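You operate a simulated robot arm through the tools that you are given. There is no shell and no other tool. Be economical: measure what you need, move in short steps, check, and stop when the job is done.

You run a simulated two-armed robot. Do the job below in one go: nothing can be reset, and whatever is moved stays where it is left.

JOB
Put one of the white spools from the fourth left shelf from the bottom of the green rack on the right end of the long steel table. Close the table drawer. Put one of the grease tubes from the white table on top of the brown tape roll there. Take the small carton that says "standard" from the third shelf from the bottom of the blue rack and put it on the shelf of the narrow table. Do these in any order. Set down upright: white spool, small carton.

Only the result counts: the job must be done as asked and must still hold three seconds after the hand-in. Knocking over, shifting, dropping, spilling or breaking anything else fails it.

ROBOT AND FRAMES
Two 7-joint arms with two-finger parallel grippers on one trunk, on a base that drives. Base frame: it is fixed to the floor where the robot stands at the start and does not move with it; the origin is under the middle of the robot, x ahead of it, y to its left, z up. Units: mm, degrees, N and s.
The left shoulder is at the start at [50, 187, 1188], the right one opposite. With the tool pointing down near the work surface each hand reaches from about 100 to 660 mm from the robot's upright axis, wherever it stands, measured 20 degrees to its own side. Places, roughly: brown tape roll (8x8x5 cm) [-5200, -3900, 900]; grease tube [-5000, -4000, 1000]; right end of the long steel table [300, 2700, 800]; shelf of the narrow table [-8100, -1800, 500]; small carton [-6750, -4000, 1000]; table drawer [-5600, -3700, 700]; white spool (7x7x9 cm) [600, 0, 1300]. Payload 3.43 kg a hand.
Tool frame (each hand has its own): the origin (TCP) lies between the finger pads and is the grasp point; the fingertips stand 30 mm ahead of it; z points along the fingers, y is the line along which they close. The gripper opens to 94 mm. The fingers are 28 mm wide and 10 mm thick; the gripper's body (50 by 96 mm) begins 55 mm behind the TCP.
Orientation is that of the tool frame in the base frame, as a unit quaternion [x, y, z, w]. With the fingers straight down and closing along the base's y, the tool's x points along the base's -x, its y along +y and its z along -z.

CONTROLS
- The arms move only by the tool send_rows. It takes "left_motion", "right_motion" or both (then of equal length, played together; a hand with none holds still); each is a list of rows, each a list of 7 numbers: the shift along the base's x, y, z in mm, then the turn, a rotation vector about the base's x, y, z in degrees, then the finger opening in mm, from 0 to 94. In form: [[dx, dy, dz, ax, ay, az, fingers], ...]. A call has 1 to 20 rows; each row is the pose to reach, as a shift and turn from the pose commanded when the call began. A row lasts 0.2 s, in which the tool goes at most 50 mm and 8.6 degrees; a call with a longer step from one row to the next is refused whole, and so is a gripper value outside its range. Where a pose cannot be reached the arm comes as near as it can. A force on the tool above 40 N (or 10 N above the force at the start of the call, whichever is more), or a blocked arm, ends the call early, and 0.2 s more pass. Each finger travels about 153 mm/s and halts on what it meets, pressing with about 36 N; the grip force reading is that of the motor and also rises with nothing between the fingers. The clock runs only during rows and for 0.2 s after the last one: add rows that repeat a pose to give the fingers time. It gives the time, the measured TCP pose, the force on the tool (base axes), the opening and the grip force at its end, in the units of the frame above (readings bear some noise), with the torque about the TCP (base axes, N m) and any sound that the robot's microphone picked up.
- Cameras (640 x 400 px; columns grow to the right, rows downward): "scene" is now at [147.9, -5.7, 1403.5]; the picture's right is [-0.06, -1.00, 0.00], its down [-0.03, 0.00, -1.00] and it looks along [1.00, -0.06, -0.03] (base axes); focal length 214 px, centre (320, 200). "left" rides on the left gripper at [76, -14, -103] in its tool frame; the picture's right is [0.18, 0.98, 0.00], its down [-0.75, 0.14, -0.64] and it looks along [-0.63, 0.12, 0.77] (tool axes); focal length 243 px, centre (320, 200). "right" rides on the right gripper at [76, 14, -103] in its tool frame; the picture's right is [-0.18, 0.98, 0.00], its down [-0.75, -0.14, -0.64] and it looks along [-0.63, -0.12, 0.77] (tool axes); focal length 243 px, centre (320, 200). There is no depth. A picture from a camera that has moved, and an enlarged one, comes with that camera's place and axes in the base frame and with its lens.
- snapshot(camera): a new picture of that camera. The clock stands still meanwhile.
- lift_body(by): slides the trunk up (or, below 0, down) by that many mm; the arms and the scene camera ride with it, the base frame stays. It gives what a move gives, with no picture.
- base_move(legs): drives the robot by 1 to 6 legs, each [ahead, left, turn to the left] in mm, mm and degrees, along the robot's own axes; the way and the turn of a leg run together, so that a leg with both is an arc; at most 1500 mm and 180 degrees a leg. The arms and the cameras ride along, it lands a little off, and it stops where it bumps. It gives what a move gives.
- pan_tilt(pan, tilt): turns the head with the scene camera to pan (to the left, within 80 degrees either way) and tilt (down, from -29 to 69), counted from straight ahead of the robot. It gives what a move gives.
- zoom(camera, box): a new picture of the part [left, top, right, bottom] of that camera's present view, enlarged. The clock stands still meanwhile.
- job_done(): hands the job in; it is judged then, once.

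Go step by step. Nothing tells you exact positions but the pictures and the camera data: compare them with the known pose of the tool, close in by small moves and look again before you grip or let go. The budget is 165 turns and 130 pictures, counting those below and the enlarged ones. Unless the task says otherwise, let go and move clear before handing in.

The tools are called after "Call:" by a JSON object that holds its "api" and its "payload". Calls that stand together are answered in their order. send_rows: Moves the arms, as the interface text tells. Its arguments: {"type":"object","properties":{"left_motion":{"type":"array"},"right_motion":{"type":"array"}},"required":[]} The other tools are called the same way: lift_body (by) slides the trunk up or down; base_move (legs) drives the base; pan_tilt (pan, tilt) turns the head that bears the scene camera; snapshot (camera) takes a picture; zoom (camera, box) takes an enlarged picture of a part of a camera's view; job_done () hands the job in.

At the start:

```text
time_s: 0.0
left_tool_pos: [311.4, 140.6, 1400.7]
left_orientation: [-0.001, 1.0, -0.001, 0.001]
left_wrist_force: [0.4, -0.4, -0.3]
left_ft_torque: [0.01, 0.03, 0.02]
left_finger_gap: 94.2
left_grasp_force: 0.0
right_tool_pos: [315.6, -131.9, 1424.8]
right_orientation: [0.0, 1.0, 0.001, 0.001]
right_wrist_force: [-0.6, -0.5, -0.6]
right_ft_torque: [0.0, 0.02, -0.01]
right_finger_gap: 94.1
right_grasp_force: 0.0
trunk travel left (down, up): [-403.0, 28.0]
robot x, y, heading: [2.3, 0.9, 0.1]
head pan, tilt: [-3.3, 1.6]
```

scene: 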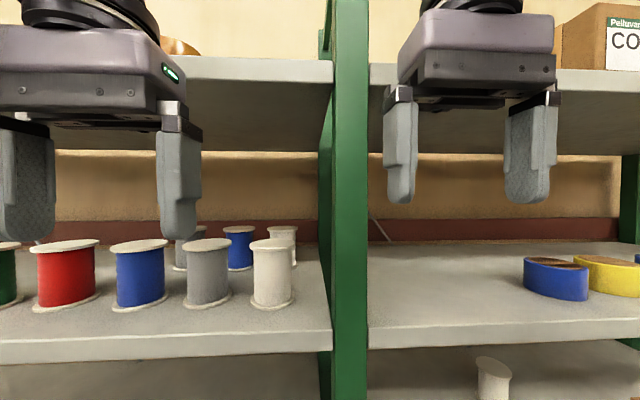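
right: 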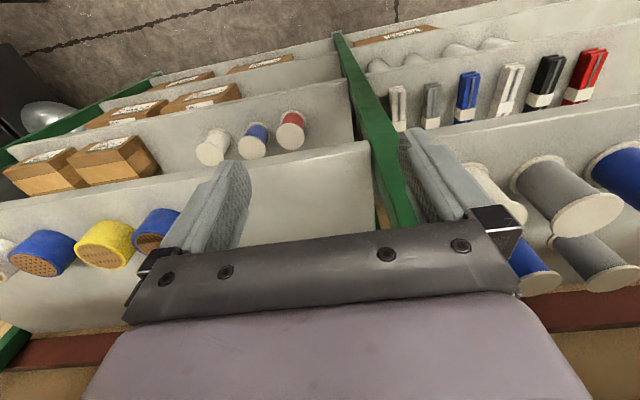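
left: 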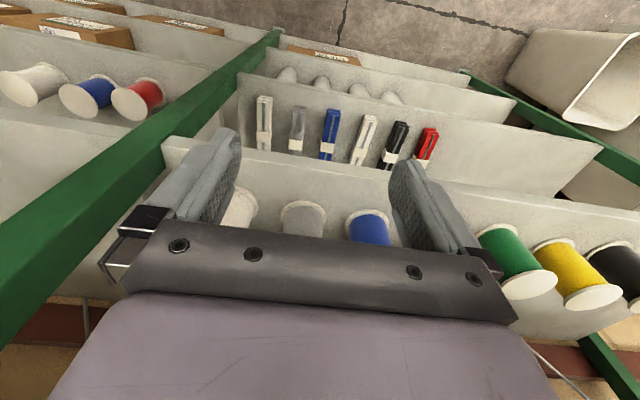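

The robot faces the green rack, with white spools on the left bay right in front of me. I'll look down and around first, to count the shelves and see the room.

Call:
{"api": "pan_tilt", "payload": {"pan": 0, "tilt": 50}}

Call:
{"api": "snapshot", "payload": {"camera": "scene"}}

Call:
{"api": "pan_tilt", "payload": {"pan": 80, "tilt": 20}}

Call:
{"api": "snapshot", "payload": {"camera": "scene"}}

```text
time_s: 1.2
left_tool_pos: [311.8, 141.2, 1399.6]
left_orientation: [0.0, 1.0, -0.001, 0.0]
left_wrist_force: [-0.2, -0.2, -0.1]
left_ft_torque: [0.02, 0.02, -0.03]
left_finger_gap: 94.0
left_grasp_force: 0.1
right_tool_pos: [315.3, -131.6, 1424.6]
right_orientation: [0.002, 1.0, 0.001, 0.001]
right_wrist_force: [0.6, -0.5, 1.0]
right_ft_torque: [0.01, 0.01, 0.0]
right_finger_gap: 93.9
right_grasp_force: 0.1
trunk travel left (down, up): [-403.0, 28.0]
robot x, y, heading: [0.6, 1.4, -0.0]
head pan, tilt: [0.0, 50.0]
```

```text
126 pictures are left
camera scene: at [134.4, -0.5, 1328.2], right [0.0, -1.0, 0.0], down [-0.77, 0.0, -0.64], along [0.64, 0.0, -0.77], focal length 214 px, centre (320, 200)
```

scene: 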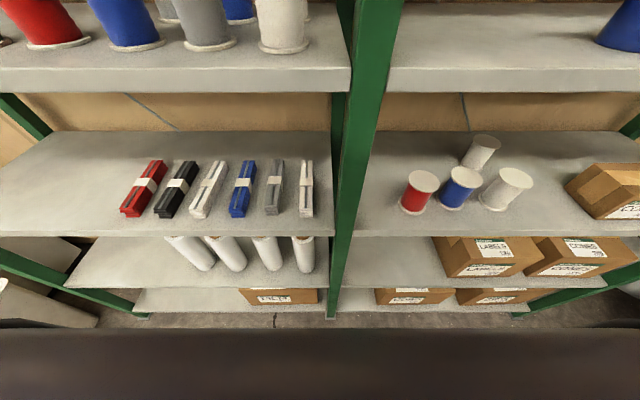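

```text
time_s: 2.7
left_tool_pos: [310.6, 141.0, 1399.6]
left_orientation: [-0.001, 1.0, -0.001, 0.0]
left_wrist_force: [-0.2, 0.1, -0.2]
left_ft_torque: [0.01, 0.01, 0.01]
left_finger_gap: 93.7
left_grasp_force: 0.1
right_tool_pos: [315.8, -131.5, 1425.4]
right_orientation: [0.001, 1.0, 0.001, 0.001]
right_wrist_force: [-0.6, 0.7, -1.0]
right_ft_torque: [0.02, -0.01, -0.01]
right_finger_gap: 94.2
right_grasp_force: 0.3
trunk travel left (down, up): [-403.0, 28.0]
robot x, y, heading: [-0.2, -0.9, -0.2]
head pan, tilt: [80.0, 20.0]
```

```text
125 pictures are left
camera scene: at [73.6, 91.2, 1373.7], right [0.98, -0.17, 0.0], down [-0.06, -0.34, -0.94], along [0.16, 0.93, -0.34], focal length 214 px, centre (320, 200)
```

scene: 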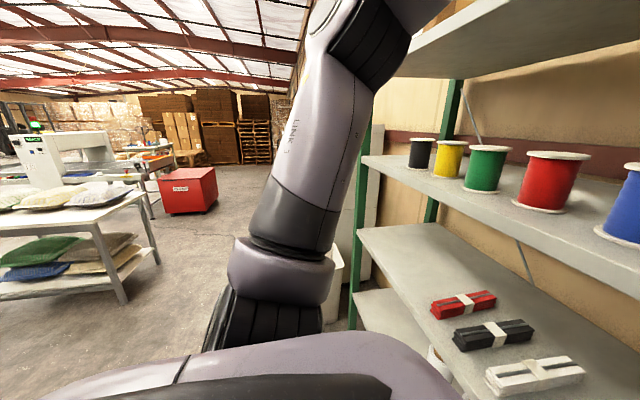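

The spool shelf is the fourth from the bottom on the left bay. The front white spool sits near [478, 48], with the shelf top at about z 1244. I'll back off a bit, then pitch the left hand forward in front of it.

Call:
{"api": "base_move", "payload": {"legs": [[-170, 0, 0]]}}

Call:
{"api": "pan_tilt", "payload": {"pan": 0, "tilt": 15}}

Call:
{"api": "send_rows", "payload": {"left_motion": [[21, -11, -14, 0, -7.5, 0, 88], [42, -23, -28, 0, -15, 0, 88], [63, -35, -42, 0, -22.5, 0, 88], [85, -47, -56, 0, -30, 0, 88], [106, -58, -70, 0, -37.5, 0, 88], [127, -70, -84, 0, -45, 0, 88], [148, -81, -98, 0, -52.5, 0, 88], [169, -93, -111, 0, -60, 0, 88]]}}

Call:
{"api": "snapshot", "payload": {"camera": "scene"}}

Call:
{"api": "snapshot", "payload": {"camera": "left"}}

```text
time_s: 4.2
left_tool_pos: [140.6, 141.1, 1400.9]
left_orientation: [-0.002, 1.0, -0.001, 0.0]
left_wrist_force: [0.1, 0.0, -0.2]
left_ft_torque: [-0.01, -0.05, 0.01]
left_finger_gap: 94.0
left_grasp_force: 0.0
right_tool_pos: [145.6, -131.1, 1424.6]
right_orientation: [-0.002, 1.0, 0.002, 0.001]
right_wrist_force: [-0.9, 0.1, 0.6]
right_ft_torque: [-0.03, -0.02, 0.02]
right_finger_gap: 93.8
right_grasp_force: 0.1
trunk travel left (down, up): [-403.0, 28.0]
robot x, y, heading: [-168.3, 1.2, 0.3]
head pan, tilt: [80.0, 20.0]
```

```text
time_s: 5.7
left_tool_pos: [140.7, 141.8, 1400.2]
left_orientation: [-0.002, 1.0, -0.001, 0.0]
left_wrist_force: [0.0, 0.4, 0.0]
left_ft_torque: [0.05, -0.02, 0.03]
left_finger_gap: 94.0
left_grasp_force: 0.0
right_tool_pos: [145.8, -131.3, 1426.0]
right_orientation: [-0.001, 1.0, 0.001, 0.001]
right_wrist_force: [1.5, 0.1, 0.2]
right_ft_torque: [-0.02, 0.02, 0.01]
right_finger_gap: 94.3
right_grasp_force: 0.1
trunk travel left (down, up): [-403.0, 28.0]
robot x, y, heading: [-169.5, 2.7, 0.0]
head pan, tilt: [0.0, 15.0]
```

```text
time_s: 7.5
left_tool_pos: [310.4, 49.3, 1290.6]
left_orientation: [-0.001, 0.866, -0.002, 0.501]
left_wrist_force: [0.1, 0.2, -0.8]
left_ft_torque: [-0.04, 0.0, 0.0]
left_finger_gap: 88.0
left_grasp_force: 0.2
right_tool_pos: [146.1, -131.5, 1424.6]
right_orientation: [-0.001, 1.0, 0.0, 0.001]
right_wrist_force: [0.8, 0.4, -0.7]
right_ft_torque: [0.02, 0.03, 0.04]
right_finger_gap: 94.1
right_grasp_force: 0.0
trunk travel left (down, up): [-403.0, 28.0]
robot x, y, heading: [-171.1, 1.3, 0.0]
head pan, tilt: [0.0, 15.0]
```

```text
124 pictures are left
camera scene: at [-18.2, -0.6, 1381.9], right [0.0, -1.0, 0.0], down [-0.26, 0.0, -0.97], along [0.97, 0.0, -0.26], focal length 214 px, centre (320, 200)
```

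scene: 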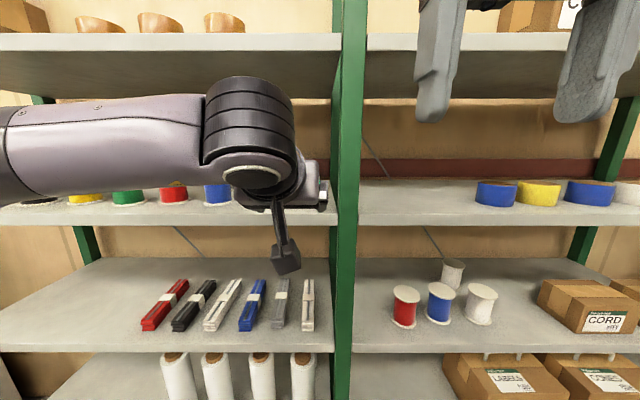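

```text
123 pictures are left
camera left: at [183.4, 35.4, 1276.7], right [-0.09, 0.98, -0.16], down [-0.18, 0.15, 0.97], along [0.98, 0.12, 0.16], focal length 243 px, centre (320, 200)
```

left: 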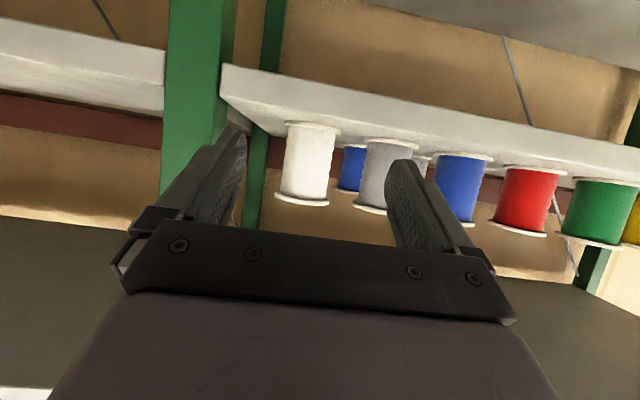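

The pre-grasp lines up: the spool is at y about 46 and z about 1288. I'll move forward in a straight line and check before closing.

Call:
{"api": "send_rows", "payload": {"left_motion": [[30, -2, -1, 0, 0, 0, 88], [60, -2, -1, 0, 0, 0, 88], [90, -2, -1, 0, 0, 0, 88], [120, -2, -1, 0, 0, 0, 88], [140, -2, -1, 0, 0, 0, 88], [160, -2, -1, 0, 0, 0, 88]]}}

Call:
{"api": "snapshot", "payload": {"camera": "left"}}

```text
time_s: 8.9
left_tool_pos: [470.9, 44.9, 1288.2]
left_orientation: [-0.001, 0.866, -0.001, 0.5]
left_wrist_force: [1.1, -0.1, -0.2]
left_ft_torque: [0.03, 0.02, 0.01]
left_finger_gap: 87.8
left_grasp_force: 0.0
right_tool_pos: [147.2, -130.9, 1425.1]
right_orientation: [-0.001, 1.0, 0.0, 0.001]
right_wrist_force: [0.3, -0.4, -0.4]
right_ft_torque: [0.02, -0.02, -0.01]
right_finger_gap: 94.0
right_grasp_force: 0.0
trunk travel left (down, up): [-403.0, 28.0]
robot x, y, heading: [-170.2, 0.2, 0.1]
head pan, tilt: [0.0, 15.0]
```

```text
122 pictures are left
camera left: at [343.0, 32.4, 1274.2], right [-0.09, 0.98, -0.16], down [-0.18, 0.14, 0.97], along [0.98, 0.12, 0.16], focal length 243 px, centre (320, 200)
```

left: 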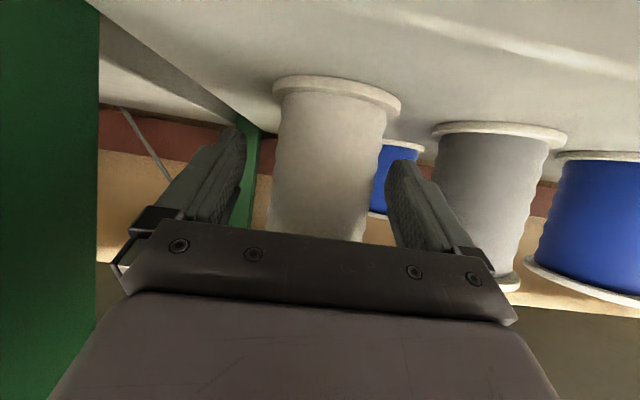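

The spool lies between the fingers, about 3 mm to the left. I'll nudge in and close.

Call:
{"api": "send_rows", "payload": {"left_motion": [[10, 3, 0, 0, 0, 0, 88], [10, 3, 0, 0, 0, 0, 70], [10, 3, 0, 0, 0, 0, 50], [10, 3, 0, 0, 0, 0, 50], [10, 3, 0, 0, 0, 0, 50]]}}

Call:
{"api": "snapshot", "payload": {"camera": "left"}}

```text
time_s: 10.1
left_tool_pos: [479.4, 48.4, 1288.5]
left_orientation: [0.0, 0.866, -0.002, 0.5]
left_wrist_force: [0.3, -0.4, 0.1]
left_ft_torque: [-0.03, -0.02, 0.01]
left_finger_gap: 59.0
left_grasp_force: 35.8
right_tool_pos: [147.6, -130.6, 1425.8]
right_orientation: [0.0, 1.0, 0.001, 0.001]
right_wrist_force: [-0.7, -0.2, -0.6]
right_ft_torque: [0.0, 0.03, 0.01]
right_finger_gap: 93.8
right_grasp_force: 0.1
trunk travel left (down, up): [-403.0, 28.0]
robot x, y, heading: [-169.9, -2.2, 0.1]
head pan, tilt: [0.0, 15.0]
```

```text
121 pictures are left
camera left: at [351.8, 34.9, 1274.7], right [-0.09, 0.98, -0.16], down [-0.18, 0.14, 0.97], along [0.98, 0.12, 0.16], focal length 243 px, centre (320, 200)
```

left: 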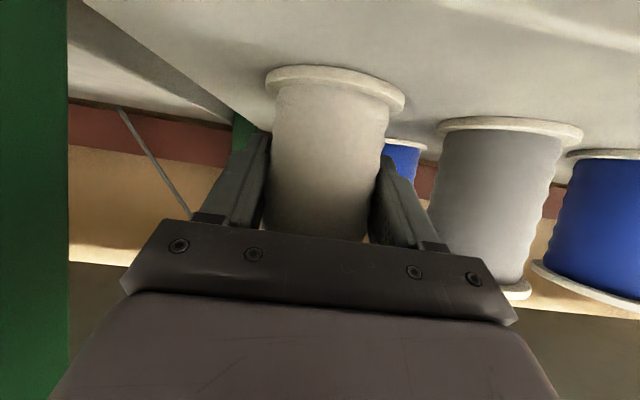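

The core is gripped at 59 mm. I'll lift 30 mm and draw out of the shelf.

Call:
{"api": "send_rows", "payload": {"left_motion": [[0, 0, 15, 0, 0, 0, 45], [0, 0, 30, 0, 0, 0, 45], [-30, 0, 35, 0, 0, 0, 45], [-65, 0, 35, 0, 0, 0, 45], [-100, 0, 35, 0, 0, 0, 45], [-140, 0, 35, 0, 0, 0, 45], [-180, 0, 35, 0, 0, 0, 45]]}}

Call:
{"api": "snapshot", "payload": {"camera": "left"}}

Call:
{"api": "base_move", "payload": {"legs": [[-250, 0, 0]]}}

Call:
{"api": "pan_tilt", "payload": {"pan": 70, "tilt": 12}}

Call:
{"api": "snapshot", "payload": {"camera": "scene"}}

```text
time_s: 11.7
left_tool_pos: [299.5, 51.3, 1323.8]
left_orientation: [-0.001, 0.866, -0.002, 0.499]
left_wrist_force: [-1.0, 0.3, -1.5]
left_ft_torque: [0.01, -0.06, -0.01]
left_finger_gap: 59.6
left_grasp_force: 36.4
right_tool_pos: [144.7, -130.6, 1425.7]
right_orientation: [-0.001, 1.0, 0.001, 0.001]
right_wrist_force: [1.0, 0.0, 0.4]
right_ft_torque: [-0.04, -0.02, -0.02]
right_finger_gap: 93.8
right_grasp_force: 0.0
trunk travel left (down, up): [-403.0, 28.0]
robot x, y, heading: [-170.6, 1.8, 0.1]
head pan, tilt: [0.0, 15.0]
```

```text
120 pictures are left
camera left: at [173.3, 36.7, 1309.5], right [-0.09, 0.98, -0.16], down [-0.18, 0.14, 0.97], along [0.98, 0.12, 0.16], focal length 243 px, centre (320, 200)
```

left: 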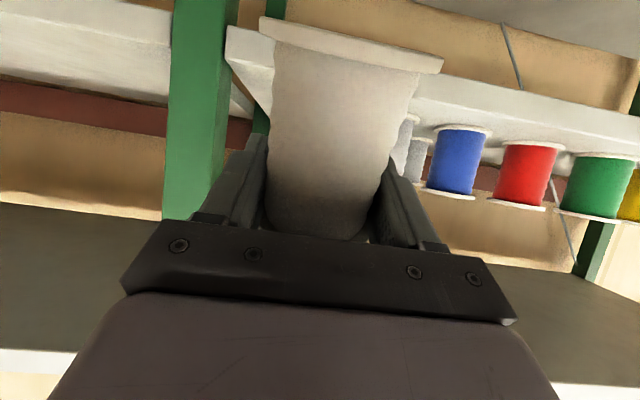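

```text
time_s: 13.5
left_tool_pos: [50.0, 49.8, 1323.2]
left_orientation: [0.0, 0.866, -0.002, 0.5]
left_wrist_force: [-0.6, 0.1, -1.6]
left_ft_torque: [0.01, -0.01, -0.01]
left_finger_gap: 59.6
left_grasp_force: 36.0
right_tool_pos: [-106.6, -132.1, 1424.9]
right_orientation: [0.001, 1.0, 0.001, 0.001]
right_wrist_force: [0.5, 0.3, 0.1]
right_ft_torque: [-0.01, -0.02, 0.02]
right_finger_gap: 93.9
right_grasp_force: 0.0
trunk travel left (down, up): [-403.0, 28.0]
robot x, y, heading: [-422.0, 0.9, -0.3]
head pan, tilt: [0.0, 15.0]
```

```text
time_s: 14.9
left_tool_pos: [50.3, 48.6, 1322.0]
left_orientation: [-0.001, 0.866, -0.002, 0.5]
left_wrist_force: [-0.4, 0.1, -2.0]
left_ft_torque: [0.0, -0.04, 0.0]
left_finger_gap: 59.8
left_grasp_force: 35.5
right_tool_pos: [-105.8, -131.8, 1424.9]
right_orientation: [0.001, 1.0, 0.001, 0.001]
right_wrist_force: [0.0, -0.4, -0.5]
right_ft_torque: [-0.02, 0.02, -0.01]
right_finger_gap: 94.0
right_grasp_force: 0.2
trunk travel left (down, up): [-403.0, 28.0]
robot x, y, heading: [-420.8, 3.1, -0.2]
head pan, tilt: [70.0, 12.0]
```

```text
119 pictures are left
camera scene: at [-332.2, 86.6, 1386.8], right [0.94, -0.34, 0.0], down [-0.07, -0.2, -0.98], along [0.33, 0.92, -0.21], focal length 214 px, centre (320, 200)
```

scene: 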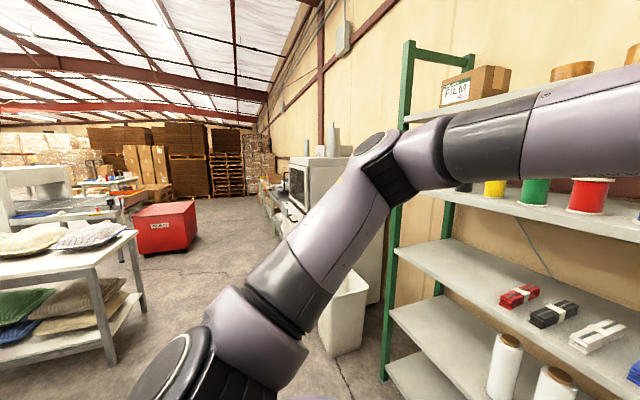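

The spool is held upright. I'll strafe left along the aisle towards the steel table and look again.

Call:
{"api": "base_move", "payload": {"legs": [[0, 1300, 0]]}}

Call:
{"api": "pan_tilt", "payload": {"pan": 45, "tilt": 20}}

Call:
{"api": "snapshot", "payload": {"camera": "scene"}}

```text
time_s: 26.3
left_tool_pos: [64.7, 1306.4, 1322.0]
left_orientation: [0.009, 0.866, -0.008, 0.5]
left_wrist_force: [0.1, 0.7, -1.6]
left_ft_torque: [-0.03, -0.02, -0.03]
left_finger_gap: 59.4
left_grasp_force: 35.7
right_tool_pos: [-95.7, 1128.5, 1424.4]
right_orientation: [0.011, 1.0, 0.0, 0.001]
right_wrist_force: [0.5, -0.7, 0.6]
right_ft_torque: [0.03, 0.02, 0.0]
right_finger_gap: 94.1
right_grasp_force: 0.1
trunk travel left (down, up): [-403.0, 28.0]
robot x, y, heading: [-409.7, 1262.3, -1.3]
head pan, tilt: [70.0, 12.0]
```

```text
time_s: 27.1
left_tool_pos: [64.9, 1305.2, 1322.2]
left_orientation: [0.009, 0.866, -0.007, 0.5]
left_wrist_force: [-0.2, 0.4, -1.8]
left_ft_torque: [0.0, -0.01, 0.0]
left_finger_gap: 59.5
left_grasp_force: 35.9
right_tool_pos: [-95.3, 1127.7, 1425.5]
right_orientation: [0.012, 1.0, 0.001, 0.002]
right_wrist_force: [0.5, 0.0, 0.6]
right_ft_torque: [0.01, -0.02, -0.02]
right_finger_gap: 93.6
right_grasp_force: 0.0
trunk travel left (down, up): [-403.0, 28.0]
robot x, y, heading: [-405.3, 1269.2, -1.4]
head pan, tilt: [45.0, 20.0]
```

```text
118 pictures are left
camera scene: at [-283.2, 1329.4, 1373.8], right [0.69, -0.72, 0.0], down [-0.25, -0.24, -0.94], along [0.68, 0.65, -0.34], focal length 214 px, centre (320, 200)
```

scene: 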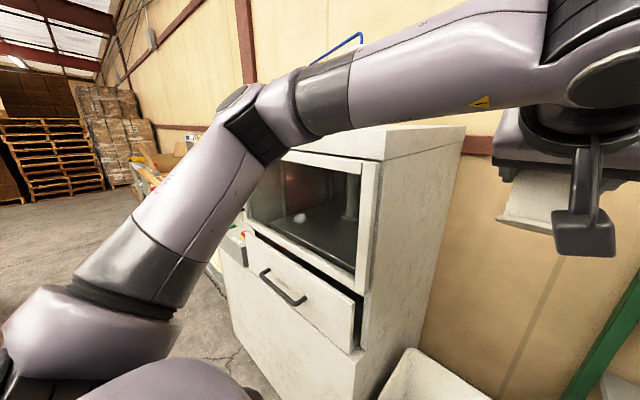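

A machine cabinet stands between here and the steel table. I'll keep back from it and go further left.

Call:
{"api": "base_move", "payload": {"legs": [[-200, 0, 1.4], [0, 900, 0]]}}

Call:
{"api": "pan_tilt", "payload": {"pan": 25, "tilt": 30}}

Call:
{"api": "snapshot", "payload": {"camera": "scene"}}

```text
time_s: 36.7
left_tool_pos: [-143.8, 2235.8, 1322.7]
left_orientation: [-0.006, 0.866, 0.002, 0.5]
left_wrist_force: [-0.4, 0.3, -0.9]
left_ft_torque: [-0.03, 0.01, 0.02]
left_finger_gap: 59.3
left_grasp_force: 35.4
right_tool_pos: [-296.2, 2053.1, 1425.4]
right_orientation: [-0.006, 1.0, 0.0, 0.001]
right_wrist_force: [0.3, -0.7, 0.1]
right_ft_torque: [0.0, -0.01, 0.01]
right_finger_gap: 94.0
right_grasp_force: 0.0
trunk travel left (down, up): [-403.0, 28.0]
robot x, y, heading: [-616.5, 2180.0, 0.8]
head pan, tilt: [45.0, 20.0]
```

```text
time_s: 37.5
left_tool_pos: [-143.1, 2236.3, 1322.3]
left_orientation: [-0.005, 0.866, 0.001, 0.5]
left_wrist_force: [-0.1, -0.9, -0.8]
left_ft_torque: [-0.01, 0.0, 0.0]
left_finger_gap: 59.3
left_grasp_force: 36.1
right_tool_pos: [-297.4, 2054.0, 1424.8]
right_orientation: [-0.007, 1.0, 0.001, 0.002]
right_wrist_force: [0.8, -0.3, 0.1]
right_ft_torque: [0.0, 0.0, 0.0]
right_finger_gap: 93.7
right_grasp_force: 0.1
trunk travel left (down, up): [-403.0, 28.0]
robot x, y, heading: [-614.9, 2180.7, 0.7]
head pan, tilt: [25.0, 30.0]
```

```text
117 pictures are left
camera scene: at [-475.4, 2220.0, 1357.7], right [0.44, -0.9, 0.0], down [-0.45, -0.22, -0.87], along [0.78, 0.38, -0.5], focal length 214 px, centre (320, 200)
```

scene: 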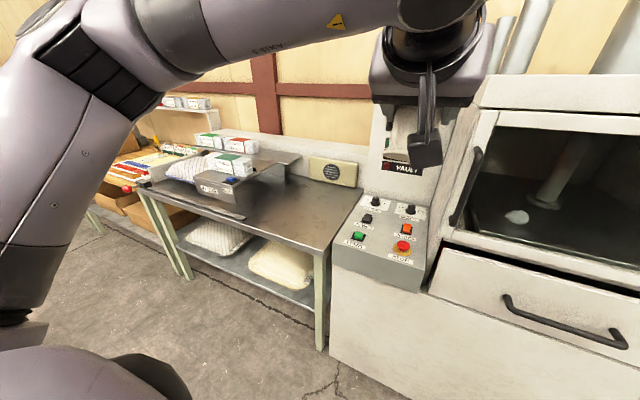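

The steel table's right end is left of the control panel, with clear space near [270, 2640]. I'll position the base in front of it and lower the trunk.

Call:
{"api": "base_move", "payload": {"legs": [[0, 400, -0.7], [230, 0, 0]]}}

Call:
{"api": "lift_body", "payload": {"by": -300}}

Call:
{"api": "pan_tilt", "payload": {"pan": 10, "tilt": 35}}

Call:
{"api": "snapshot", "payload": {"camera": "scene"}}

Call:
{"api": "snapshot", "payload": {"camera": "right"}}

```text
time_s: 43.0
left_tool_pos: [85.6, 2628.4, 1322.8]
left_orientation: [0.003, 0.867, -0.003, 0.499]
left_wrist_force: [0.5, 0.5, -0.9]
left_ft_torque: [0.01, 0.01, -0.02]
left_finger_gap: 59.1
left_grasp_force: 36.1
right_tool_pos: [-72.9, 2450.3, 1424.0]
right_orientation: [0.005, 1.0, 0.001, 0.001]
right_wrist_force: [1.1, -0.4, -0.4]
right_ft_torque: [-0.01, 0.03, -0.01]
right_finger_gap: 93.9
right_grasp_force: 0.0
trunk travel left (down, up): [-403.0, 28.0]
robot x, y, heading: [-384.9, 2583.3, -0.2]
head pan, tilt: [25.0, 30.0]
```

```text
time_s: 46.0
left_tool_pos: [84.4, 2628.4, 1023.4]
left_orientation: [0.003, 0.866, -0.004, 0.5]
left_wrist_force: [0.4, -0.2, -1.9]
left_ft_torque: [0.03, 0.0, -0.01]
left_finger_gap: 59.2
left_grasp_force: 35.6
right_tool_pos: [-73.3, 2449.7, 1125.3]
right_orientation: [0.005, 1.0, 0.0, 0.001]
right_wrist_force: [0.6, 0.5, -0.2]
right_ft_torque: [0.02, 0.01, -0.01]
right_finger_gap: 94.2
right_grasp_force: 0.0
trunk travel left (down, up): [-103.0, 328.0]
robot x, y, heading: [-391.1, 2582.9, -0.4]
head pan, tilt: [25.0, 30.0]
```

```text
time_s: 46.7
left_tool_pos: [84.1, 2628.8, 1022.4]
left_orientation: [0.003, 0.866, -0.004, 0.5]
left_wrist_force: [0.5, -0.5, -2.1]
left_ft_torque: [-0.01, 0.01, 0.02]
left_finger_gap: 59.2
left_grasp_force: 35.6
right_tool_pos: [-72.0, 2449.1, 1125.5]
right_orientation: [0.004, 1.0, 0.001, 0.001]
right_wrist_force: [0.2, -0.2, 0.5]
right_ft_torque: [0.0, -0.04, 0.0]
right_finger_gap: 94.1
right_grasp_force: 0.0
trunk travel left (down, up): [-103.0, 328.0]
robot x, y, heading: [-386.5, 2582.8, -0.3]
head pan, tilt: [10.0, 35.0]
```

```text
116 pictures are left
camera scene: at [-243.2, 2596.9, 1049.9], right [0.17, -0.99, 0.0], down [-0.57, -0.1, -0.82], along [0.81, 0.14, -0.57], focal length 214 px, centre (320, 200)
```

scene: 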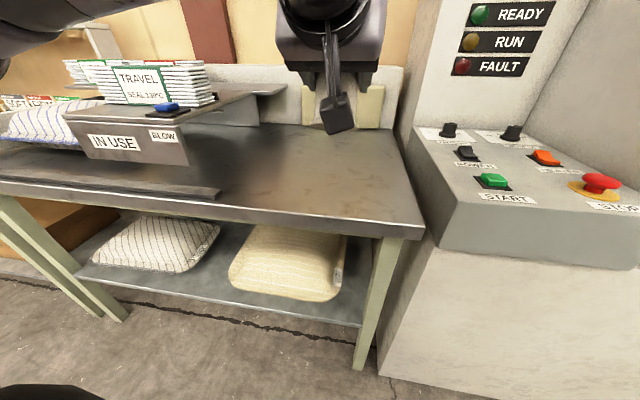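

```text
115 pictures are left
camera right: at [-150.3, 2463.4, 1227.7], right [0.19, 0.98, 0.0], down [0.75, -0.15, 0.64], along [0.63, -0.12, -0.77], focal length 243 px, centre (320, 200)
```

right: 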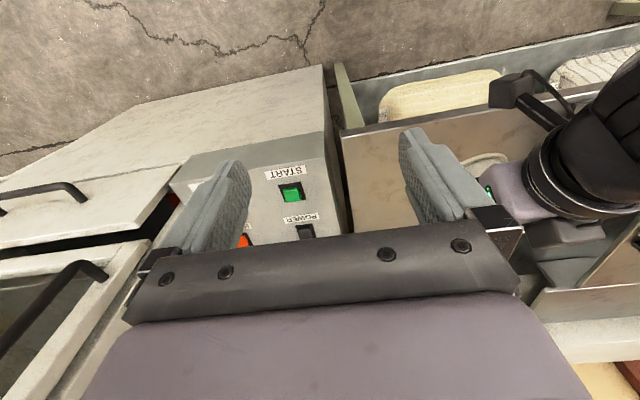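

I'll bring the spool over the free right end, then check the height with the left camera.

Call:
{"api": "send_rows", "payload": {"left_motion": [[35, 5, 0, 0, 0, 0, 45], [70, 10, 0, 0, 0, 0, 45], [105, 10, -20, 0, 0, 0, 45], [140, 10, -50, 0, 0, 0, 45], [150, 10, -90, 0, 0, 0, 45], [150, 10, -120, 0, 0, 0, 45]]}}

Call:
{"api": "snapshot", "payload": {"camera": "left"}}

Call:
{"api": "snapshot", "payload": {"camera": "scene"}}

```text
time_s: 48.1
left_tool_pos: [235.7, 2639.6, 901.5]
left_orientation: [0.003, 0.866, -0.004, 0.499]
left_wrist_force: [0.5, -0.5, -1.6]
left_ft_torque: [-0.02, -0.02, 0.02]
left_finger_gap: 59.0
left_grasp_force: 36.6
right_tool_pos: [-73.3, 2449.6, 1125.4]
right_orientation: [0.004, 1.0, 0.0, 0.001]
right_wrist_force: [0.4, 0.6, -0.2]
right_ft_torque: [0.01, 0.0, 0.0]
right_finger_gap: 93.7
right_grasp_force: 0.0
trunk travel left (down, up): [-103.0, 328.0]
robot x, y, heading: [-386.9, 2583.0, -0.3]
head pan, tilt: [10.0, 35.0]
```

```text
114 pictures are left
camera left: at [108.1, 2626.3, 888.8], right [-0.08, 0.98, -0.16], down [-0.18, 0.15, 0.97], along [0.98, 0.11, 0.16], focal length 243 px, centre (320, 200)
```

left: 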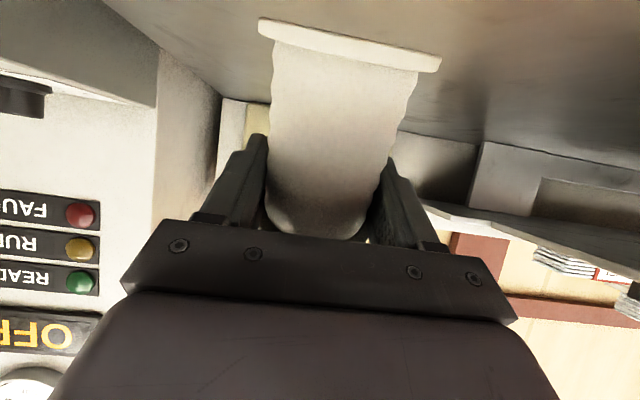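

```text
113 pictures are left
camera scene: at [-243.2, 2596.9, 1049.9], right [0.17, -0.99, 0.0], down [-0.57, -0.1, -0.82], along [0.81, 0.14, -0.57], focal length 214 px, centre (320, 200)
```

scene: 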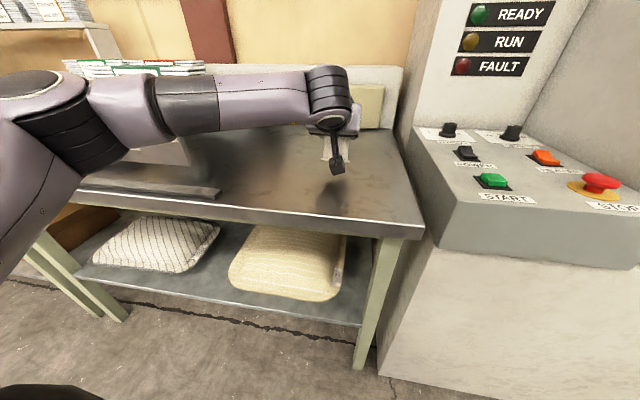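

The elbow is close to the scoop station on the table. I'll shift the base slightly back and right for clearance, then lower gently.

Call:
{"api": "base_move", "payload": {"legs": [[-40, -45, 0]]}}

Call:
{"api": "send_rows", "payload": {"left_motion": [[0, 0, -15, 0, 0, 0, 45], [0, 0, -30, 0, 0, 0, 45], [0, 0, -38, 0, 0, 0, 45]]}}

Call:
{"api": "snapshot", "payload": {"camera": "left"}}

Call:
{"api": "snapshot", "payload": {"camera": "scene"}}

```text
time_s: 49.2
left_tool_pos: [195.9, 2593.2, 902.6]
left_orientation: [0.003, 0.866, -0.004, 0.501]
left_wrist_force: [0.3, -0.4, -1.8]
left_ft_torque: [0.06, -0.02, 0.02]
left_finger_gap: 59.1
left_grasp_force: 36.1
right_tool_pos: [-113.5, 2404.0, 1124.9]
right_orientation: [0.004, 1.0, 0.001, 0.001]
right_wrist_force: [0.2, 0.0, 0.2]
right_ft_torque: [-0.01, 0.0, 0.03]
right_finger_gap: 94.0
right_grasp_force: 0.0
trunk travel left (down, up): [-103.0, 328.0]
robot x, y, heading: [-429.3, 2539.7, -0.5]
head pan, tilt: [10.0, 35.0]
```

```text
time_s: 50.0
left_tool_pos: [194.1, 2595.2, 875.7]
left_orientation: [0.003, 0.861, -0.006, 0.508]
left_wrist_force: [-5.1, 3.3, 30.9]
left_ft_torque: [0.12, 0.21, 0.01]
left_finger_gap: 59.2
left_grasp_force: 35.8
right_tool_pos: [-117.1, 2404.0, 1126.9]
right_orientation: [0.005, 1.0, 0.001, 0.003]
right_wrist_force: [0.6, 0.6, -0.4]
right_ft_torque: [-0.06, 0.0, 0.02]
right_finger_gap: 93.9
right_grasp_force: 0.1
trunk travel left (down, up): [-103.0, 328.0]
robot x, y, heading: [-429.4, 2541.9, -0.6]
head pan, tilt: [10.0, 35.0]
```

```text
112 pictures are left
camera left: at [66.9, 2582.2, 859.6], right [-0.08, 0.98, -0.17], down [-0.2, 0.15, 0.97], along [0.98, 0.11, 0.18], focal length 243 px, centre (320, 200)
```

left: 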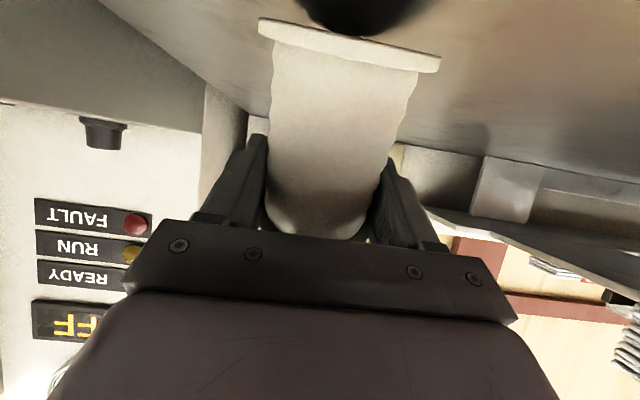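

```text
111 pictures are left
camera scene: at [-286.6, 2552.1, 1051.1], right [0.17, -0.99, 0.0], down [-0.56, -0.1, -0.82], along [0.81, 0.14, -0.57], focal length 214 px, centre (320, 200)
```

scene: 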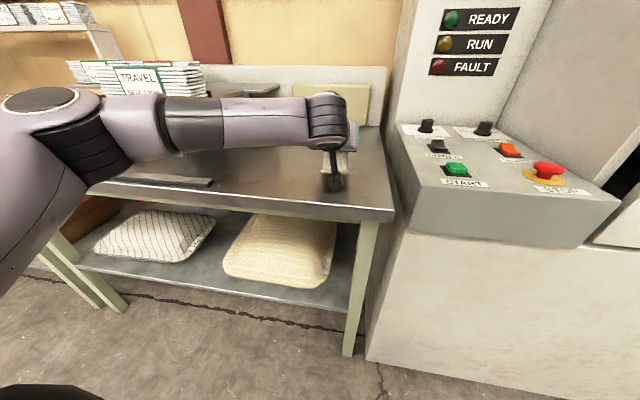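

The image shows the spool has rotated about 30° in the grip, so it is now square to the hand. That means a level hand makes it upright. I'll lift, level the hand and come back so the camera under it stays in front of the table edge.

Call:
{"api": "send_rows", "payload": {"left_motion": [[0, 0, 25, 0, 0, 0, 45], [0, 0, 60, 0, 0, 0, 45], [-25, 0, 75, 0, -7.5, 0, 45], [-50, 0, 75, 0, -15, 0, 45], [-75, 0, 75, 0, -22.5, 0, 45], [-100, 0, 75, 0, -30, 0, 45]]}}

Call:
{"api": "zoom", "payload": {"camera": "scene", "box": [220, 80, 440, 240]}}

Call:
{"api": "snapshot", "payload": {"camera": "left"}}

```text
time_s: 51.4
left_tool_pos: [95.7, 2593.7, 939.5]
left_orientation: [0.004, 0.706, -0.004, 0.708]
left_wrist_force: [-0.4, 0.2, -1.8]
left_ft_torque: [0.0, -0.02, 0.01]
left_finger_gap: 58.9
left_grasp_force: 35.9
right_tool_pos: [-113.0, 2404.6, 1125.4]
right_orientation: [0.005, 1.0, 0.0, 0.001]
right_wrist_force: [0.8, -0.6, 0.1]
right_ft_torque: [0.02, -0.02, 0.01]
right_finger_gap: 94.2
right_grasp_force: 0.1
trunk travel left (down, up): [-103.0, 328.0]
robot x, y, heading: [-427.4, 2539.7, -0.4]
head pan, tilt: [10.0, 35.0]
```

```text
2.50 times, centred on (330, 160) of scene
camera zoom: at [-283.7, 2552.0, 1049.9], right [0.17, -0.99, 0.0], down [-0.57, -0.1, -0.82], along [0.81, 0.14, -0.57], focal length 536 px, centre (295, 300)
```

zoom: 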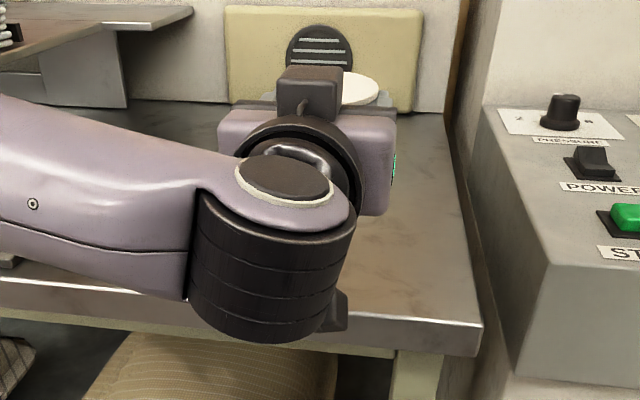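

```text
109 pictures are left
camera left: at [-7.1, 2580.8, 864.3], right [0.01, 0.98, -0.18], down [-0.64, 0.15, 0.75], along [0.77, 0.11, 0.63], focal length 243 px, centre (320, 200)
```

left: 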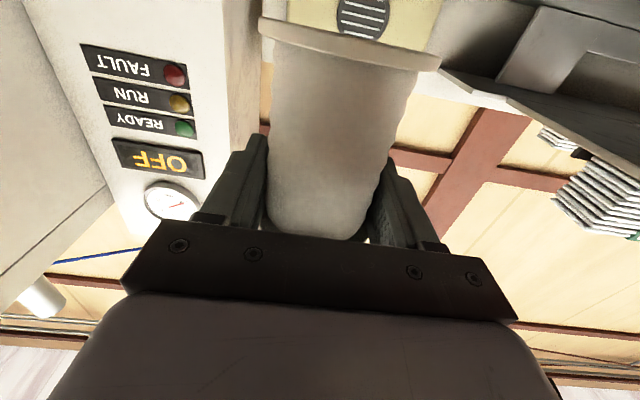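

The spool is now upright in the hand, with the camera in front of the table edge. I'll lower in small steps.

Call:
{"api": "send_rows", "payload": {"left_motion": [[-3, 0, -20, 0, 0, 0, 45], [-3, 0, -40, 0, 0, 0, 45], [-3, 0, -55, 0, 0, 0, 45], [-3, 0, -61, 0, 0, 0, 45], [-3, 0, -64, 0, 0, 0, 45]]}}

Call:
{"api": "snapshot", "payload": {"camera": "left"}}

```text
time_s: 52.6
left_tool_pos: [91.3, 2593.0, 876.5]
left_orientation: [0.004, 0.707, -0.002, 0.707]
left_wrist_force: [0.2, 0.4, -2.1]
left_ft_torque: [0.0, 0.0, -0.05]
left_finger_gap: 58.9
left_grasp_force: 36.3
right_tool_pos: [-113.2, 2405.2, 1125.8]
right_orientation: [0.004, 1.0, 0.001, 0.002]
right_wrist_force: [0.4, -0.1, -0.2]
right_ft_torque: [-0.02, -0.02, 0.01]
right_finger_gap: 94.1
right_grasp_force: 0.1
trunk travel left (down, up): [-103.0, 328.0]
robot x, y, heading: [-432.2, 2540.7, -0.5]
head pan, tilt: [10.0, 35.0]
```

```text
108 pictures are left
camera left: at [-11.3, 2580.8, 801.2], right [0.01, 0.98, -0.18], down [-0.64, 0.15, 0.75], along [0.77, 0.11, 0.63], focal length 243 px, centre (320, 200)
```

left: 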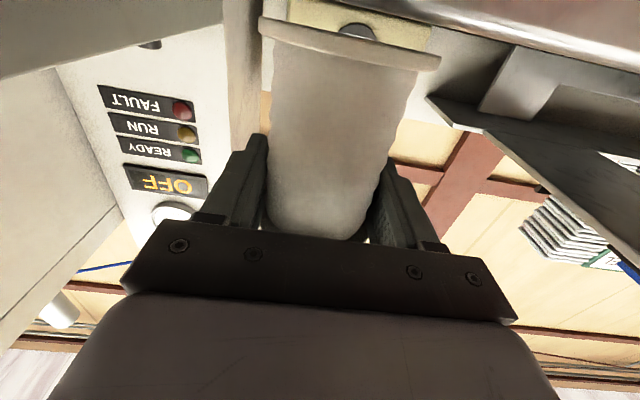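

No contact yet, so I'll keep lowering in small steps.

Call:
{"api": "send_rows", "payload": {"left_motion": [[0, 0, -4, 0, 0, 0, 45], [0, 0, -8, 0, 0, 0, 45], [0, 0, -12, 0, 0, 0, 45], [0, 0, -15, 0, 0, 0, 45], [0, 0, -15, 0, 0, 0, 45]]}}

Call:
{"api": "snapshot", "payload": {"camera": "left"}}

```text
time_s: 53.8
left_tool_pos: [91.8, 2593.9, 869.7]
left_orientation: [0.001, 0.7, -0.003, 0.714]
left_wrist_force: [6.0, 4.1, 39.3]
left_ft_torque: [0.34, 0.55, -0.12]
left_finger_gap: 59.0
left_grasp_force: 35.7
right_tool_pos: [-115.8, 2403.5, 1126.4]
right_orientation: [0.004, 1.0, 0.001, 0.002]
right_wrist_force: [-0.3, 0.8, -0.3]
right_ft_torque: [0.0, -0.02, 0.02]
right_finger_gap: 94.4
right_grasp_force: 0.1
trunk travel left (down, up): [-103.0, 328.0]
robot x, y, heading: [-426.9, 2536.0, -0.4]
head pan, tilt: [10.0, 35.0]
```

```text
107 pictures are left
camera left: at [-9.9, 2580.4, 792.2], right [0.01, 0.98, -0.19], down [-0.66, 0.15, 0.74], along [0.75, 0.11, 0.65], focal length 243 px, centre (320, 200)
```

left: 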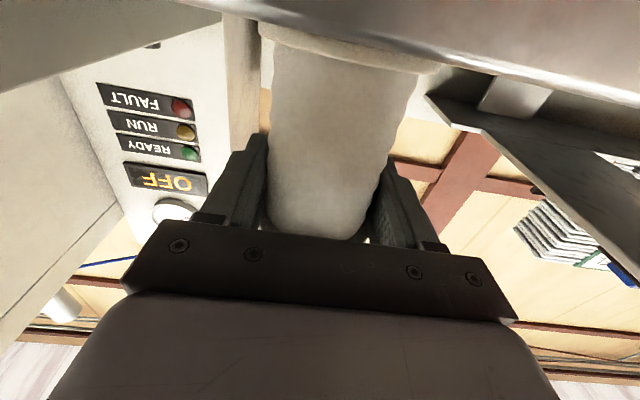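

The spool is pressed on the table. I'll ease off a few millimetres and open.

Call:
{"api": "send_rows", "payload": {"left_motion": [[0, 0, 3, 0, 0, 0, 45], [0, 0, 3, 0, 0, 0, 62], [0, 0, 3, 0, 0, 0, 75], [0, 0, 3, 0, 0, 0, 86], [0, 0, 3, 0, 0, 0, 86]]}}

Call:
{"api": "snapshot", "payload": {"camera": "left"}}

```text
time_s: 55.0
left_tool_pos: [91.6, 2594.1, 863.7]
left_orientation: [0.004, 0.707, -0.004, 0.707]
left_wrist_force: [0.5, -0.3, -0.3]
left_ft_torque: [-0.03, 0.02, 0.01]
left_finger_gap: 86.0
left_grasp_force: 0.0
right_tool_pos: [-112.5, 2404.4, 1124.8]
right_orientation: [0.005, 1.0, 0.0, 0.0]
right_wrist_force: [-0.1, 0.1, 0.5]
right_ft_torque: [-0.02, -0.02, -0.01]
right_finger_gap: 93.7
right_grasp_force: 0.1
trunk travel left (down, up): [-103.0, 328.0]
robot x, y, heading: [-426.9, 2536.7, -0.7]
head pan, tilt: [10.0, 35.0]
```

```text
106 pictures are left
camera left: at [-11.8, 2581.2, 788.4], right [0.01, 0.98, -0.18], down [-0.64, 0.15, 0.75], along [0.77, 0.11, 0.63], focal length 243 px, centre (320, 200)
```

left: 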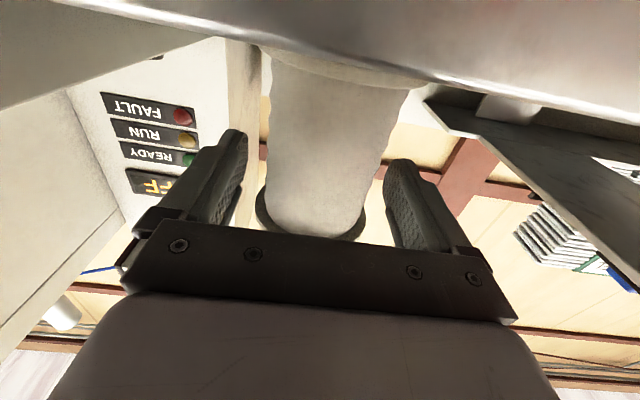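

Released. I'll draw straight back and look.

Call:
{"api": "send_rows", "payload": {"left_motion": [[-15, 0, 0, 0, 0, 0, 86], [-40, 0, 0, 0, 0, 0, 86], [-70, 0, 0, 0, 0, 0, 86], [-100, 0, 0, 0, 0, 0, 86]]}}

Call:
{"api": "base_move", "payload": {"legs": [[-300, 0, 0]]}}

Call:
{"api": "pan_tilt", "payload": {"pan": 0, "tilt": 15}}

Call:
{"api": "snapshot", "payload": {"camera": "scene"}}

Call:
{"api": "snapshot", "payload": {"camera": "left"}}

```text
time_s: 56.0
left_tool_pos: [-5.7, 2593.9, 863.3]
left_orientation: [0.003, 0.707, -0.003, 0.707]
left_wrist_force: [-0.3, 0.9, -1.0]
left_ft_torque: [-0.03, 0.0, 0.02]
left_finger_gap: 85.8
left_grasp_force: 0.1
right_tool_pos: [-114.9, 2404.1, 1125.9]
right_orientation: [0.004, 1.0, 0.0, 0.001]
right_wrist_force: [-0.3, -0.6, 0.0]
right_ft_torque: [-0.01, -0.02, -0.01]
right_finger_gap: 94.1
right_grasp_force: 0.0
trunk travel left (down, up): [-103.0, 328.0]
robot x, y, heading: [-429.1, 2540.0, -0.6]
head pan, tilt: [10.0, 35.0]
```

```text
time_s: 58.0
left_tool_pos: [-305.2, 2598.3, 862.7]
left_orientation: [0.001, 0.707, 0.001, 0.707]
left_wrist_force: [0.7, 0.2, -0.5]
left_ft_torque: [0.02, -0.04, 0.01]
left_finger_gap: 85.9
left_grasp_force: 0.1
right_tool_pos: [-410.8, 2408.1, 1124.8]
right_orientation: [0.001, 1.0, 0.001, 0.001]
right_wrist_force: [-1.3, 0.2, -0.1]
right_ft_torque: [0.0, 0.03, 0.0]
right_finger_gap: 93.9
right_grasp_force: 0.0
trunk travel left (down, up): [-103.0, 328.0]
robot x, y, heading: [-727.8, 2540.1, 0.2]
head pan, tilt: [10.0, 35.0]
```

```text
time_s: 58.9
left_tool_pos: [-303.7, 2598.5, 864.1]
left_orientation: [0.0, 0.707, 0.0, 0.707]
left_wrist_force: [0.0, -0.2, 0.1]
left_ft_torque: [0.01, 0.0, -0.03]
left_finger_gap: 86.3
left_grasp_force: 0.1
right_tool_pos: [-410.2, 2407.5, 1126.4]
right_orientation: [0.0, 1.0, 0.001, 0.001]
right_wrist_force: [0.0, 0.4, 0.6]
right_ft_torque: [0.02, -0.01, 0.02]
right_finger_gap: 94.1
right_grasp_force: 0.0
trunk travel left (down, up): [-103.0, 328.0]
robot x, y, heading: [-728.5, 2538.3, -0.1]
head pan, tilt: [0.0, 15.0]
```

```text
105 pictures are left
camera scene: at [-575.6, 2539.1, 1081.8], right [0.0, -1.0, 0.0], down [-0.26, 0.0, -0.97], along [0.97, 0.0, -0.26], focal length 214 px, centre (320, 200)
```

scene: 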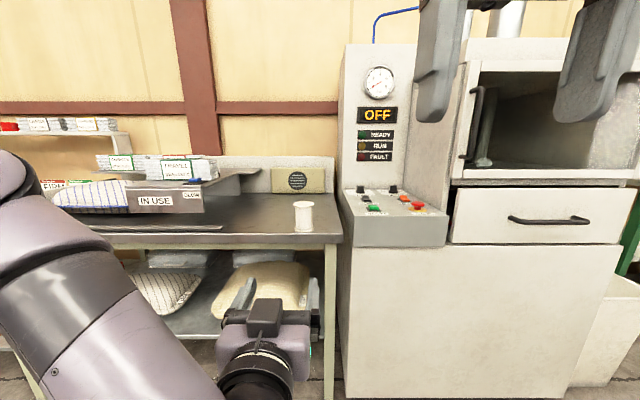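

```text
104 pictures are left
camera left: at [-407.4, 2585.0, 787.9], right [0.0, 0.98, -0.18], down [-0.64, 0.14, 0.75], along [0.77, 0.12, 0.63], focal length 243 px, centre (320, 200)
```

left: 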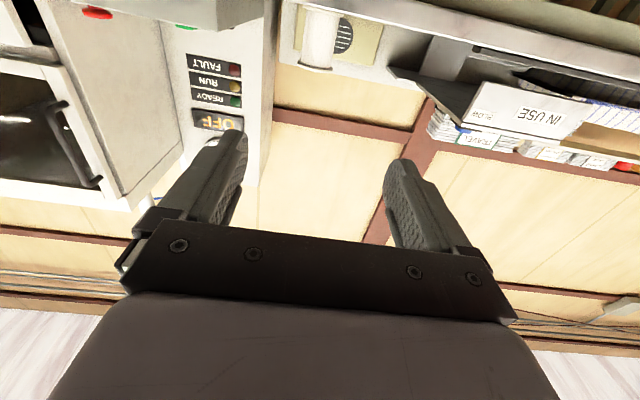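

The spool stands upright on the right end of the steel table. Now I'll fold the left hand back to pointing down, and drive back the way I came towards the other area.

Call:
{"api": "send_rows", "payload": {"left_motion": [[-10, 8, 24, 0, 8, 0, 86], [-20, 16, 48, 0, 16, 0, 86], [-30, 24, 72, 0, 24, 0, 86], [-40, 32, 96, 0, 32, 0, 86], [-50, 40, 120, 0, 40, 0, 86], [-60, 48, 144, 0, 48, 0, 86], [-70, 56, 168, 0, 56, 0, 86], [-80, 62, 190, 0, 64, 0, 86], [-90, 70, 210, 0, 72, 0, 86], [-100, 76, 230, 0, 80, 0, 86], [-104, 80, 240, 0, 88, 0, 86], [-104, 80, 240, 0, 90, 0, 86]]}}

Call:
{"api": "lift_body", "payload": {"by": 200}}

Call:
{"api": "base_move", "payload": {"legs": [[150, -1200, 0], [0, -1200, 0], [0, 0, 90]]}}

Call:
{"api": "pan_tilt", "payload": {"pan": 70, "tilt": 10}}

Call:
{"api": "snapshot", "payload": {"camera": "scene"}}

```text
time_s: 61.5
left_tool_pos: [-407.9, 2677.9, 1103.2]
left_orientation: [0.002, 1.0, -0.001, 0.0]
left_wrist_force: [-0.2, -0.2, 0.3]
left_ft_torque: [-0.01, 0.0, -0.01]
left_finger_gap: 85.9
left_grasp_force: 0.0
right_tool_pos: [-411.3, 2408.7, 1122.6]
right_orientation: [0.0, 1.0, 0.001, 0.001]
right_wrist_force: [-0.5, 0.3, 0.6]
right_ft_torque: [0.02, -0.02, 0.01]
right_finger_gap: 94.0
right_grasp_force: 0.1
trunk travel left (down, up): [-103.0, 328.0]
robot x, y, heading: [-726.4, 2542.6, 0.0]
head pan, tilt: [0.0, 15.0]
```

```text
time_s: 63.6
left_tool_pos: [-408.6, 2678.7, 1304.5]
left_orientation: [0.001, 1.0, 0.0, 0.0]
left_wrist_force: [0.8, -0.2, 0.4]
left_ft_torque: [0.0, -0.04, 0.01]
left_finger_gap: 85.7
left_grasp_force: 0.0
right_tool_pos: [-410.0, 2408.4, 1326.2]
right_orientation: [0.001, 1.0, 0.0, 0.001]
right_wrist_force: [0.0, 0.3, 0.3]
right_ft_torque: [-0.02, -0.03, 0.0]
right_finger_gap: 94.0
right_grasp_force: 0.0
trunk travel left (down, up): [-303.0, 128.0]
robot x, y, heading: [-726.8, 2541.0, -0.1]
head pan, tilt: [0.0, 15.0]
```

```text
time_s: 88.8
left_tool_pos: [-723.3, 433.2, 1304.3]
left_orientation: [0.708, -0.707, 0.001, -0.001]
left_wrist_force: [-1.0, 0.9, 0.9]
left_ft_torque: [0.01, 0.02, -0.01]
left_finger_gap: 85.7
left_grasp_force: 0.1
right_tool_pos: [-453.5, 432.0, 1324.4]
right_orientation: [0.708, -0.706, -0.001, 0.0]
right_wrist_force: [0.8, 0.2, -0.1]
right_ft_torque: [-0.01, -0.02, -0.01]
right_finger_gap: 93.8
right_grasp_force: 0.2
trunk travel left (down, up): [-303.0, 128.0]
robot x, y, heading: [-583.6, 118.6, 90.1]
head pan, tilt: [0.0, 15.0]
```

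```text
time_s: 90.2
left_tool_pos: [-723.7, 433.4, 1302.9]
left_orientation: [0.708, -0.707, 0.0, 0.0]
left_wrist_force: [-0.2, -0.2, -0.1]
left_ft_torque: [0.01, -0.03, 0.01]
left_finger_gap: 85.9
left_grasp_force: 0.1
right_tool_pos: [-453.2, 432.6, 1325.5]
right_orientation: [0.708, -0.706, -0.001, 0.001]
right_wrist_force: [0.4, -0.6, -1.0]
right_ft_torque: [-0.02, -0.02, -0.01]
right_finger_gap: 94.0
right_grasp_force: 0.0
trunk travel left (down, up): [-303.0, 128.0]
robot x, y, heading: [-578.8, 116.0, 90.3]
head pan, tilt: [70.0, 10.0]
```

```text
103 pictures are left
camera scene: at [-672.4, 205.7, 1290.0], right [0.34, 0.94, 0.0], down [0.16, -0.06, -0.98], along [-0.93, 0.33, -0.17], focal length 214 px, centre (320, 200)
```

scene: 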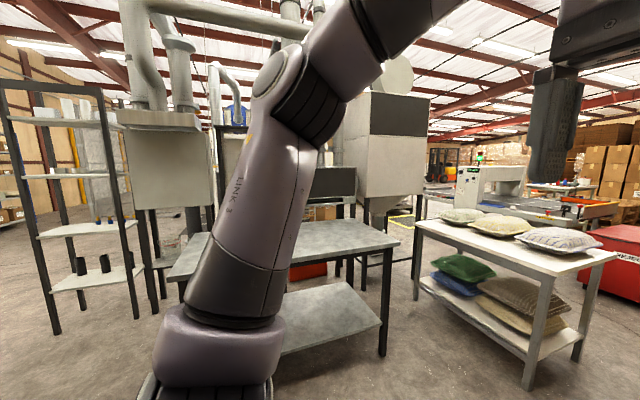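

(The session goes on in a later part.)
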